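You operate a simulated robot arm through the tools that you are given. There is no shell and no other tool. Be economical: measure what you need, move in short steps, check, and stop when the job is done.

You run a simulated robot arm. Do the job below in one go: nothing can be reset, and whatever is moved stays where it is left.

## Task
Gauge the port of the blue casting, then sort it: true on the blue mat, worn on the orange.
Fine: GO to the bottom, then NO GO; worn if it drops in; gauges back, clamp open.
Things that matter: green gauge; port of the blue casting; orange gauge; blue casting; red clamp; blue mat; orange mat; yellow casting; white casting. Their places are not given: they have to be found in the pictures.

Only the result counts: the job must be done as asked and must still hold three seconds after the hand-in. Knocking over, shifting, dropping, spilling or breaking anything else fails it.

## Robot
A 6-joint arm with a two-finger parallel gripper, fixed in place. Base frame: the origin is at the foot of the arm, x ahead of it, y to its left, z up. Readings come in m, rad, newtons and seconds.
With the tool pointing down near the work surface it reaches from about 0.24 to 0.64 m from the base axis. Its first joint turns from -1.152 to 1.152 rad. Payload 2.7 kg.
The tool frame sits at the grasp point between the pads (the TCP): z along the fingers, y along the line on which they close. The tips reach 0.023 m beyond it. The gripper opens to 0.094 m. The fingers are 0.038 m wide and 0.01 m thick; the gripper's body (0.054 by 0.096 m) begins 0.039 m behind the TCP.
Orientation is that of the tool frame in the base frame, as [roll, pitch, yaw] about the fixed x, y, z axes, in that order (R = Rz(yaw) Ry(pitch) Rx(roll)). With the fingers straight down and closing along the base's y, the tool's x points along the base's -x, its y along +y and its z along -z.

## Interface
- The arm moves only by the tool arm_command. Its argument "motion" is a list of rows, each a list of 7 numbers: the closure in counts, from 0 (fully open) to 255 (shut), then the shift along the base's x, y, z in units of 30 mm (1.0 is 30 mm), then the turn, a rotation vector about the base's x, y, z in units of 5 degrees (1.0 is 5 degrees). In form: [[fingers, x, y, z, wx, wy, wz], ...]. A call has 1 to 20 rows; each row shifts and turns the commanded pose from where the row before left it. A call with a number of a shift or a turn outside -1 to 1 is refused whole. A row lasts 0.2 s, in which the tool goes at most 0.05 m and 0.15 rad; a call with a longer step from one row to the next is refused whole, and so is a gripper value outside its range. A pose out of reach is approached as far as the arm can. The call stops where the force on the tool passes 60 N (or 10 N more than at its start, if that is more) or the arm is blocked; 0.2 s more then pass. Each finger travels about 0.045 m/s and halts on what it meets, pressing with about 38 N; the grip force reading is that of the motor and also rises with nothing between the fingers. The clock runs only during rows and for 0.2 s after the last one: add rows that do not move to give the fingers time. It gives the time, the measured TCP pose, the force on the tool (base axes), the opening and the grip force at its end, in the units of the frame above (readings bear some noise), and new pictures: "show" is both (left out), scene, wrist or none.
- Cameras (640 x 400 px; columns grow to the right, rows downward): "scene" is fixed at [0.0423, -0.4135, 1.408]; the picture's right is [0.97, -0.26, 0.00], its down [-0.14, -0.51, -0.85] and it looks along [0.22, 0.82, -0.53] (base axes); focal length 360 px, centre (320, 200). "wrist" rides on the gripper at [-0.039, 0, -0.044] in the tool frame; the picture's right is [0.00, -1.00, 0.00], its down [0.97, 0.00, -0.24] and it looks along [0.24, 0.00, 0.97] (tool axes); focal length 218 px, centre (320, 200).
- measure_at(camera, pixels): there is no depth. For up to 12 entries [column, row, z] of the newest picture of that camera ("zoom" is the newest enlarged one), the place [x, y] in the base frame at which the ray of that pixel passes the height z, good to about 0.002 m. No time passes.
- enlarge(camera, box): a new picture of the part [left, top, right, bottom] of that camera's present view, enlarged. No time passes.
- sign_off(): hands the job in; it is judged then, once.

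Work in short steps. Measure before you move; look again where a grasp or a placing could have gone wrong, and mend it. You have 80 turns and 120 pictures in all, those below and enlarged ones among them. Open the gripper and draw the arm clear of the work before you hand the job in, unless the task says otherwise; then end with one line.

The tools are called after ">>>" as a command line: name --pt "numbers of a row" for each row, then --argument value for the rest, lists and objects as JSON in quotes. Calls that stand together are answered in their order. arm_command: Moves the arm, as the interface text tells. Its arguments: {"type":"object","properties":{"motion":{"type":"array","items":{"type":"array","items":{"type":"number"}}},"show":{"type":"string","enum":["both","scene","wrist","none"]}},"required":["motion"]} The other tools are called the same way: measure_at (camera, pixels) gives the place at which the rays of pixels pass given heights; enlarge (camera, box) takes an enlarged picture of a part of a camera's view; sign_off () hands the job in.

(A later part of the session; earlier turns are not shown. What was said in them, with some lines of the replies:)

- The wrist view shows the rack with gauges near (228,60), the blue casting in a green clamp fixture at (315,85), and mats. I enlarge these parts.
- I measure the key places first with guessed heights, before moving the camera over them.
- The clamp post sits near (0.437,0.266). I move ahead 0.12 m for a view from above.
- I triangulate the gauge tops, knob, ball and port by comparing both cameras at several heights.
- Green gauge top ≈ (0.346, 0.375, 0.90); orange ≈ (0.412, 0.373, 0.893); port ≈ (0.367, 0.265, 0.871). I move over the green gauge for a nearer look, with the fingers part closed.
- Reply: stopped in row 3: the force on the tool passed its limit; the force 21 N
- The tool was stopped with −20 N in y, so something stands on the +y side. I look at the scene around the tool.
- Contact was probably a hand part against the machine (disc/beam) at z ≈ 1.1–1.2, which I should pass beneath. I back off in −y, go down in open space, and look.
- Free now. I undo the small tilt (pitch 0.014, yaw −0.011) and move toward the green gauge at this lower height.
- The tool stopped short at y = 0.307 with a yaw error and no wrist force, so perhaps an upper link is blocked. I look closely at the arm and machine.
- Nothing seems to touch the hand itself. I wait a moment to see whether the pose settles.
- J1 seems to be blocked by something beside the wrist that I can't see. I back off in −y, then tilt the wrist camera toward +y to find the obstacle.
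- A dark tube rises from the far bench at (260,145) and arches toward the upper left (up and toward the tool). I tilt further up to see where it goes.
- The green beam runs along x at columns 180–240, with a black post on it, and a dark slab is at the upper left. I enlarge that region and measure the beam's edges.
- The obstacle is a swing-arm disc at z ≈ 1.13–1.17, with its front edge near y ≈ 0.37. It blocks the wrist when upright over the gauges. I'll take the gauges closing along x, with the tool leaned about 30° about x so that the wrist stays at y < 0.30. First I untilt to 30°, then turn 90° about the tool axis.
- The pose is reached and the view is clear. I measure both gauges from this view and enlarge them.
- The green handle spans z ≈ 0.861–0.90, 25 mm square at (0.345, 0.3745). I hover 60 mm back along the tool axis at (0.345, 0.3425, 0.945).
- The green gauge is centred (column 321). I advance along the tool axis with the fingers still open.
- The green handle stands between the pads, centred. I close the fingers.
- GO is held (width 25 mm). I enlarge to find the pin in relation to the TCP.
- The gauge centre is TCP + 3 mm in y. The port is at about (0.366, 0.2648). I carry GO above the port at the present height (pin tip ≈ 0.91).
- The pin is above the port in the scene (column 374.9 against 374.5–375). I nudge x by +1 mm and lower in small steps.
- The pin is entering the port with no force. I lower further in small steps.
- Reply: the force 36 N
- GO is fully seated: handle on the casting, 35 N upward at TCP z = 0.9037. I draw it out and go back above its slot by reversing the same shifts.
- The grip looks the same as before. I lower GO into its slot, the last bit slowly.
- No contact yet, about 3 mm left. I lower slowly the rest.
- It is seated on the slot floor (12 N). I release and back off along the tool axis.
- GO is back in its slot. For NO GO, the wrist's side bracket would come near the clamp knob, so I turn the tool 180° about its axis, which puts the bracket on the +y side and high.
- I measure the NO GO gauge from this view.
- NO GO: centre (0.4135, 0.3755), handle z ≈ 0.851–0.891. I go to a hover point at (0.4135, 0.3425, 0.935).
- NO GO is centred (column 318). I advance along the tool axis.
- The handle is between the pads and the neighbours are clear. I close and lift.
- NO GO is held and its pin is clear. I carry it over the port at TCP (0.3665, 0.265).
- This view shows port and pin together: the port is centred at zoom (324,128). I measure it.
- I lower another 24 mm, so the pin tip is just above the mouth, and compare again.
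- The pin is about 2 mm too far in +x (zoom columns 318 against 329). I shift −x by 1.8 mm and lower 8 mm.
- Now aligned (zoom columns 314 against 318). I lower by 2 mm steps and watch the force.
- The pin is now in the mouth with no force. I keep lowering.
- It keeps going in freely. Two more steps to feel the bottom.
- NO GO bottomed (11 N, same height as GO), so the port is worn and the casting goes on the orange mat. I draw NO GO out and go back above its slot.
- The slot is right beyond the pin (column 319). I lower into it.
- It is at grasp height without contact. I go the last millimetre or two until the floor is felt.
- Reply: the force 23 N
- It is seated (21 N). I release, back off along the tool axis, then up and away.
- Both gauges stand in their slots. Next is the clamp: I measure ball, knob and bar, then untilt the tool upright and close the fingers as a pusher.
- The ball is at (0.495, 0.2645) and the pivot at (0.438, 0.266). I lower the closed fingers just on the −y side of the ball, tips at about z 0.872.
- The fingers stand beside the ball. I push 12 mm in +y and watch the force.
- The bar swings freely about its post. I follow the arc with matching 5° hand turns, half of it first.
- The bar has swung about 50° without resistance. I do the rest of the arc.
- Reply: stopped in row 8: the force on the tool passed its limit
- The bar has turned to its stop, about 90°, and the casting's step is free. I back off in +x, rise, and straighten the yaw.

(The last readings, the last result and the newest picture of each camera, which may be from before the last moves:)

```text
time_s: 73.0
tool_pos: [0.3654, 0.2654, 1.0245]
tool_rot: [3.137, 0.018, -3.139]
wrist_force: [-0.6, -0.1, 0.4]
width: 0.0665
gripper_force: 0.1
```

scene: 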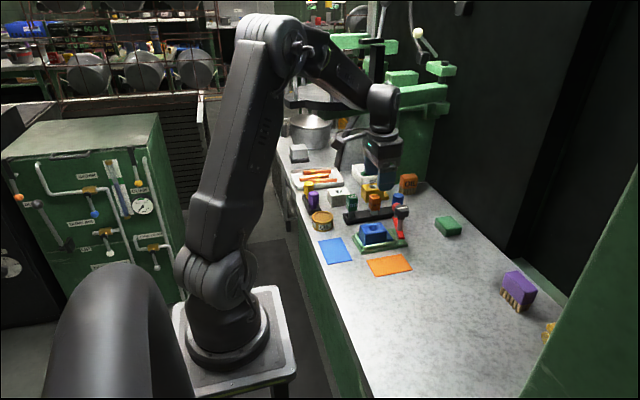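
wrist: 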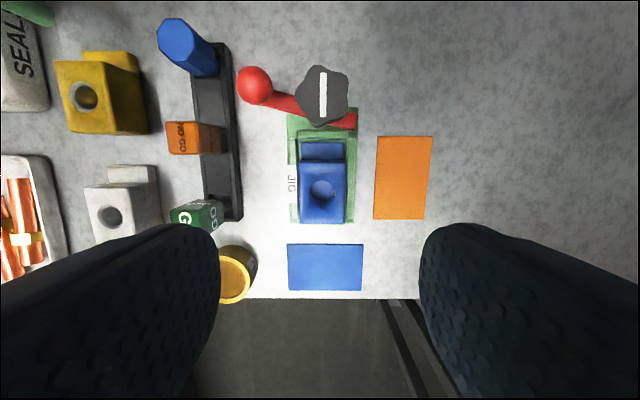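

The clamp stands open. I level the tool and enlarge to measure the casting and the orange mat.

>>> arm_command --pt "75 0 0 0 -0.05 0.2 0" --pt "75 0 0 -0.5 0 0 0" --pt "75 0 0 0 0 0 0" --show "wrist"

>>> enlarge --camera "wrist" --box '[220, 90, 460, 300]'

```text
time_s: 73.8
tool_pos: [0.3657, 0.2656, 1.0089]
tool_rot: [3.142, 0.003, -3.141]
wrist_force: [0.3, 0.5, 0.7]
width: 0.0664
gripper_force: 0.1
```

wrist: 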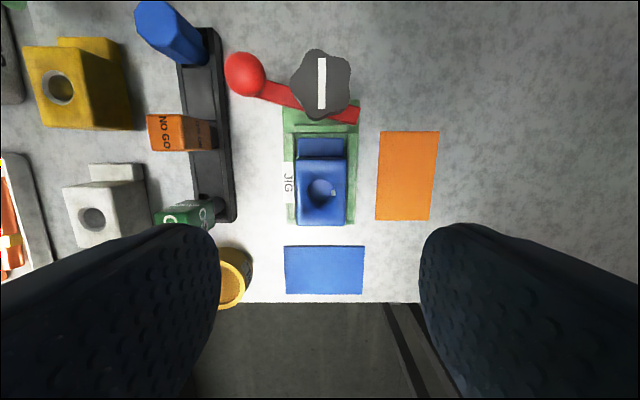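

```text
1.90 times, centred on (340, 195) of wrist
```

zoom: 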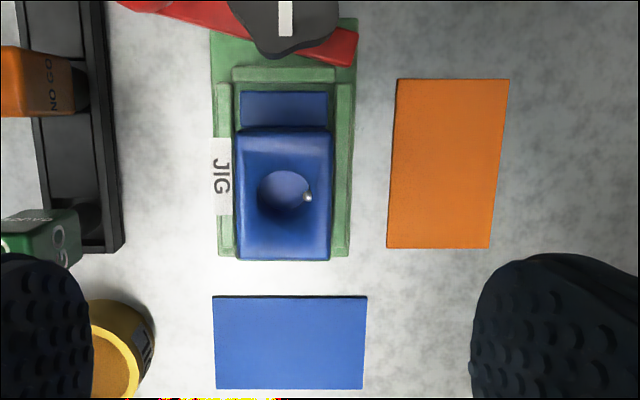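

>>> measure_at --camera "zoom" --pixels '[[236, 190, 0.871], [332, 190, 0.871], [285, 133, 0.871], [285, 258, 0.871], [285, 92, 0.845], [398, 79, 0.821], [509, 80, 0.821], [489, 248, 0.821], [387, 247, 0.821], [285, 195, 0.871], [218, 190, 0.84], [350, 190, 0.84]]'

```text
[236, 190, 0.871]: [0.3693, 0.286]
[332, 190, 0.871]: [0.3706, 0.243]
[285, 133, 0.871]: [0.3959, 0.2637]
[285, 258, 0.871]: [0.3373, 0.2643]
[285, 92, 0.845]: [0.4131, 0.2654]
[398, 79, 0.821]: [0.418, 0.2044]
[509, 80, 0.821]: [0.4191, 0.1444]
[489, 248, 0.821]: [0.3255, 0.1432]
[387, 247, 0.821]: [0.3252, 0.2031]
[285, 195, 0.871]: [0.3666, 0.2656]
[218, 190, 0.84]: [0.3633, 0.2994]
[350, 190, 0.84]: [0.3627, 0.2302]
```

The casting body is y 0.243–0.286, x 0.337–0.396 (step to 0.413); the mat's centre is (0.372, 0.174). I lower to grasp the top 20 mm of the casting.

>>> arm_command --pt "75 0.03 -0.03 -1 0 0 0" --pt "75 0 0 -1 0 0 0" --pt "75 0 0 -1 0 0 0" --pt "75 0 0 -0.8 0 0 0" --pt "75 0 0 -0.5 0 0 0" --pt "75 0 0 -0.23 0 0 0" --pt "75 0 0 0 0 0 0"

>>> enlarge --camera "scene" --box '[330, 180, 440, 270]'

```text
time_s: 75.5
tool_pos: [0.3686, 0.2662, 0.8722]
tool_rot: [3.141, 0.0, -3.138]
wrist_force: [0.9, -0.3, 0.1]
width: 0.0665
gripper_force: 0.1
```

scene: 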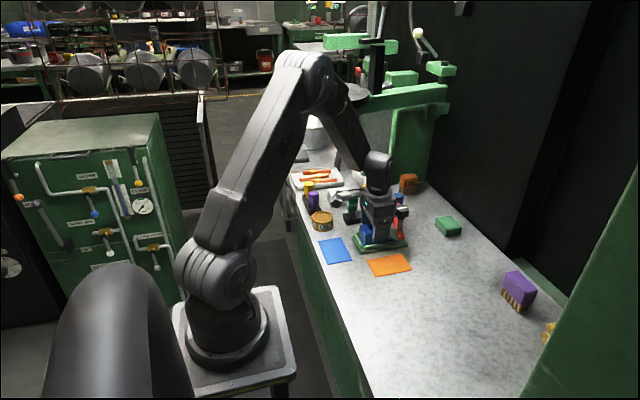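
wrist: 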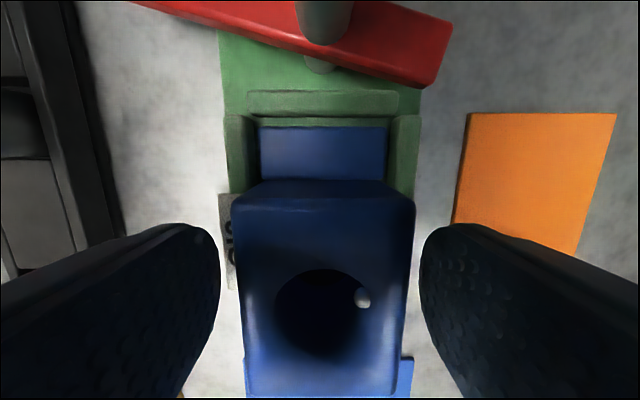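

```text
4.44 times, centred on (385, 225) of scene
```

zoom: 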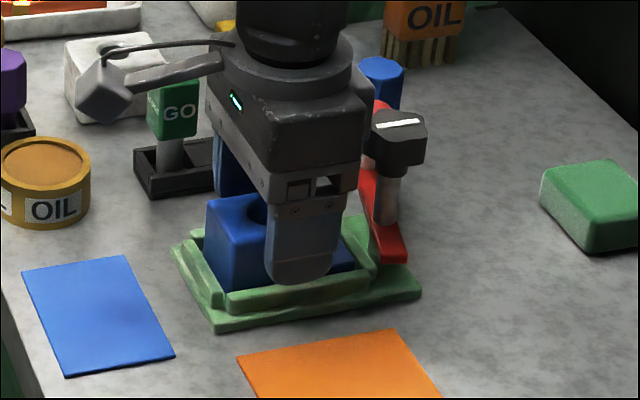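

The casting is centred between the pads and the tips are above the rim. I close, then lift straight up.

>>> arm_command --pt "255 0 0 0 0 0 0" --pt "255 0 0 0 0 0 0" --pt "255 0 0 0 0 0 0" --pt "255 0 0 0 0 0 0" --show "none"

>>> arm_command --pt "255 0 0 0.3 0 0 0" --pt "255 0 0 0.6 0 0 0" --pt "255 0 0 0.8 0 0 0" --pt "255 0 0 0 0 0 0"

>>> enlarge --camera "scene" --box '[330, 170, 440, 270]'

```text
time_s: 76.5
tool_pos: [0.367, 0.2662, 0.8736]
tool_rot: [-3.141, 0.001, -3.141]
wrist_force: [0.1, -0.2, -0.4]
width: 0.0436
gripper_force: 37.6
```

```text
time_s: 77.5
tool_pos: [0.3669, 0.2649, 0.9248]
tool_rot: [-3.14, -0.001, -3.139]
wrist_force: [-0.1, -0.6, -2.4]
width: 0.044
gripper_force: 37.9
```

scene: 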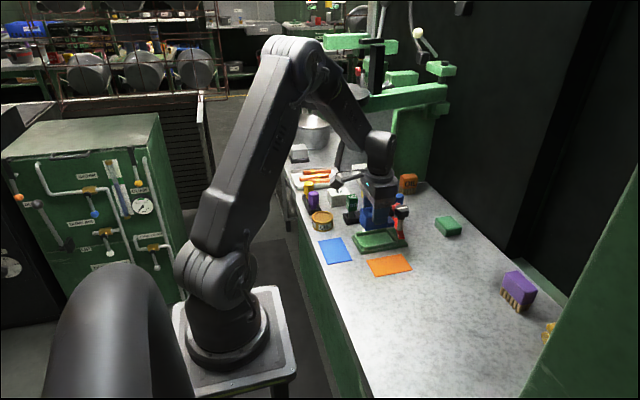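
wrist: 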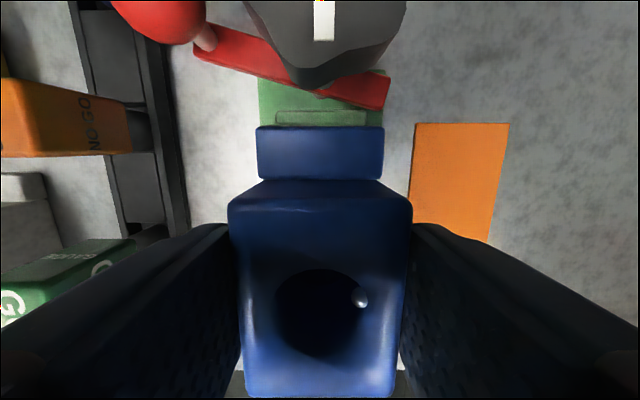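

```text
4.00 times, centred on (385, 220) of scene
```

zoom: 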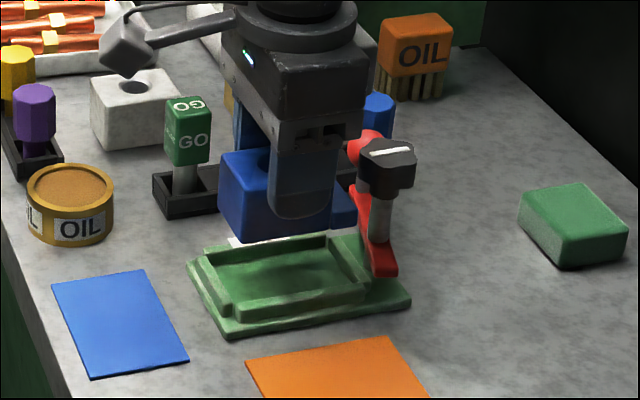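

The casting is clear of the jig. I shift −3 mm in x and −91 mm in y, over the orange mat.

>>> arm_command --pt "255 -0.1 0 0 0 0 0" --pt "255 0 -0.76 0 0 0 0" --pt "255 0 -0.76 0 0 0 0" --pt "255 0 -0.76 0 0 0 0" --pt "255 0 -0.76 0 0 0 0" --pt "255 0 0 -0.8 0 0 0" --pt "255 0 0 0 0 0 0"

>>> enlarge --camera "scene" --box '[330, 190, 440, 290]'

```text
time_s: 79.0
tool_pos: [0.3635, 0.1737, 0.9001]
tool_rot: [3.141, 0.004, -3.138]
wrist_force: [-0.2, -0.1, -2.8]
width: 0.0439
gripper_force: 37.6
```

scene: 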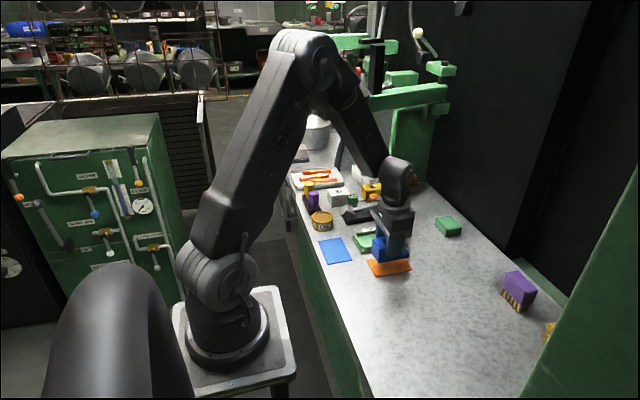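
wrist: 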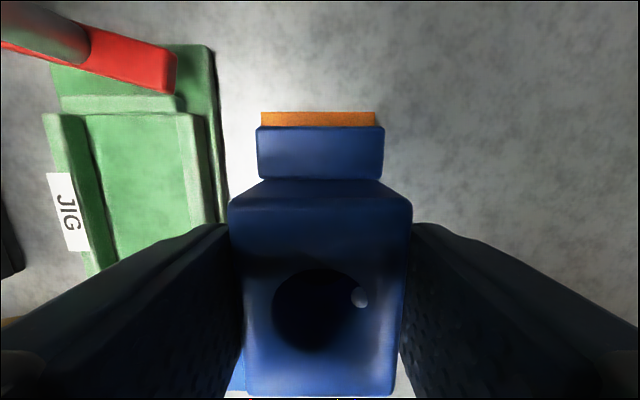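

```text
4.00 times, centred on (385, 240) of scene
```

zoom: 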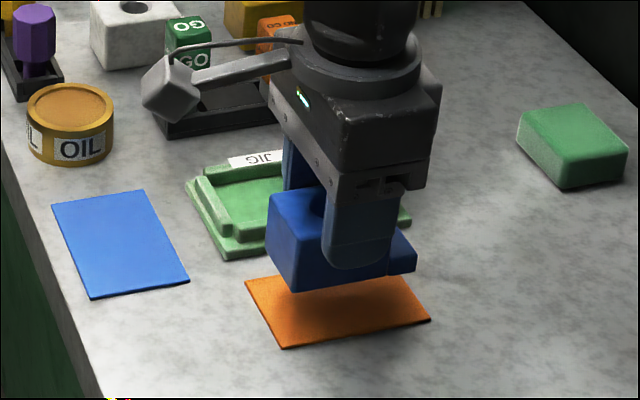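

Well centred over the mat. I lower gently until it touches.

>>> arm_command --pt "255 0 0 -0.5 0 0 0" --pt "255 0 0 -0.3 0 0 0" --pt "255 0 0 -0.1 0 0 0" --pt "255 0 0 -0.06 0 0 0" --pt "255 0 0 -0.06 0 0 0" --pt "255 0 0 0 0 0 0" --show "none"

```text
time_s: 80.5
tool_pos: [0.3642, 0.1753, 0.8687]
tool_rot: [-3.141, 0.003, -3.14]
wrist_force: [-0.4, -0.4, -3.4]
width: 0.0441
gripper_force: 38.3
```

>>> arm_command --pt "255 0 0 -0.05 0 0 0" --pt "255 0 0 -0.05 0 0 0" --pt "255 0 0 0 0 0 0" --show "none"

>>> enlarge --camera "scene" --box '[330, 190, 440, 290]'

```text
time_s: 81.2
tool_pos: [0.3653, 0.1733, 0.8676]
tool_rot: [3.14, 0.003, -3.139]
wrist_force: [-7.7, -5.5, 29.8]
width: 0.0438
gripper_force: 37.6
```

```text
4.00 times, centred on (385, 240) of scene
```

zoom: 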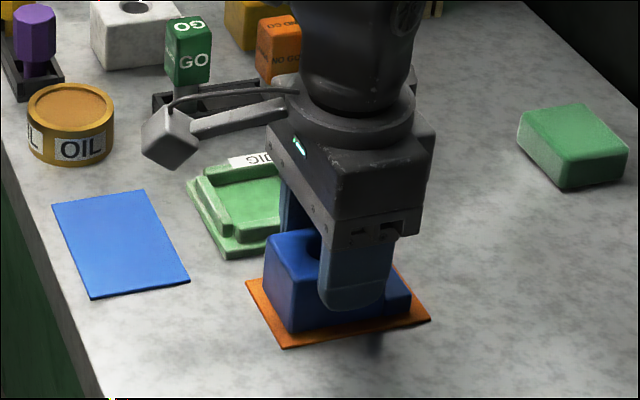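

The casting rests on the mat (30 N). I release and rise straight up, clear of the work.

>>> arm_command --pt "80 0 0 0 0 0 0" --pt "80 0 0 0 0 0 0" --pt "80 0 0 0 0 0 0" --pt "80 0 0 0 0 0 0" --pt "80 0 0 0.5 0 0 0" --pt "80 0 0 1 0 0 0" --pt "80 0 0 1 0 0 0" --pt "80 0 0 1 0 0 0" --pt "80 0 0 1 0 0 0" --pt "0 -0.5 0 1 0 0 0" --pt "0 -0.5 0 1 0 0 0" --pt "0 0 0 0 0 0 0" --pt "0 0 0 0 0 0 0"

>>> enlarge --camera "scene" --box '[320, 180, 450, 280]'

>>> enlarge --camera "wrist" --box '[150, 60, 430, 260]'

```text
time_s: 84.0
tool_pos: [0.3337, 0.1754, 1.0607]
tool_rot: [3.141, 0.004, -3.14]
wrist_force: [-0.7, 0.2, 0.5]
width: 0.094
gripper_force: 0.0
```

scene: 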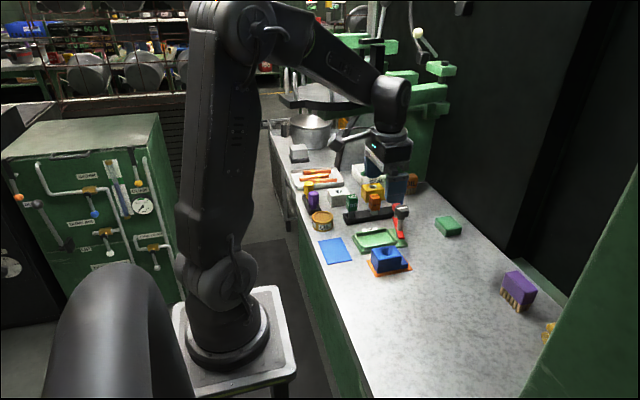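
wrist: 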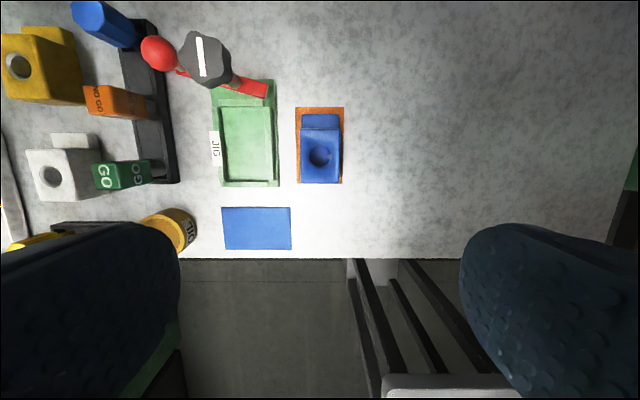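

```text
4.00 times, centred on (385, 230) of scene
```

zoom: 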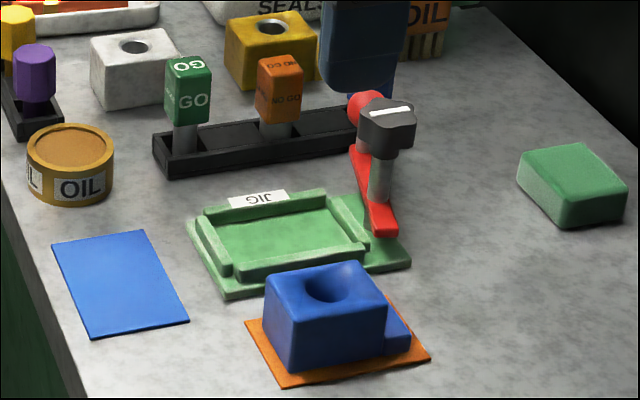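

```text
2.00 times, centred on (290, 160) of wrist
```

zoom: 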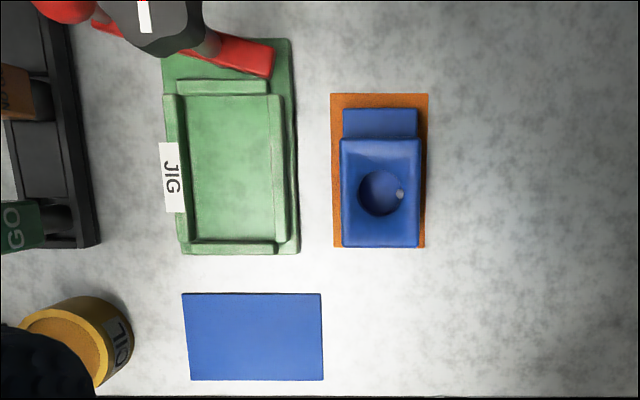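

The casting lies wholly on the orange mat, both gauges stand in their slots, the clamp bar is swung open and the arm is clear. I hand in.

>>> sign_off

```text
The job is handed in.
```

The blue casting's port is worn: GO went to the bottom and NO GO dropped in too, so the casting is on the orange mat, both gauges are back in the rack and the clamp is open.
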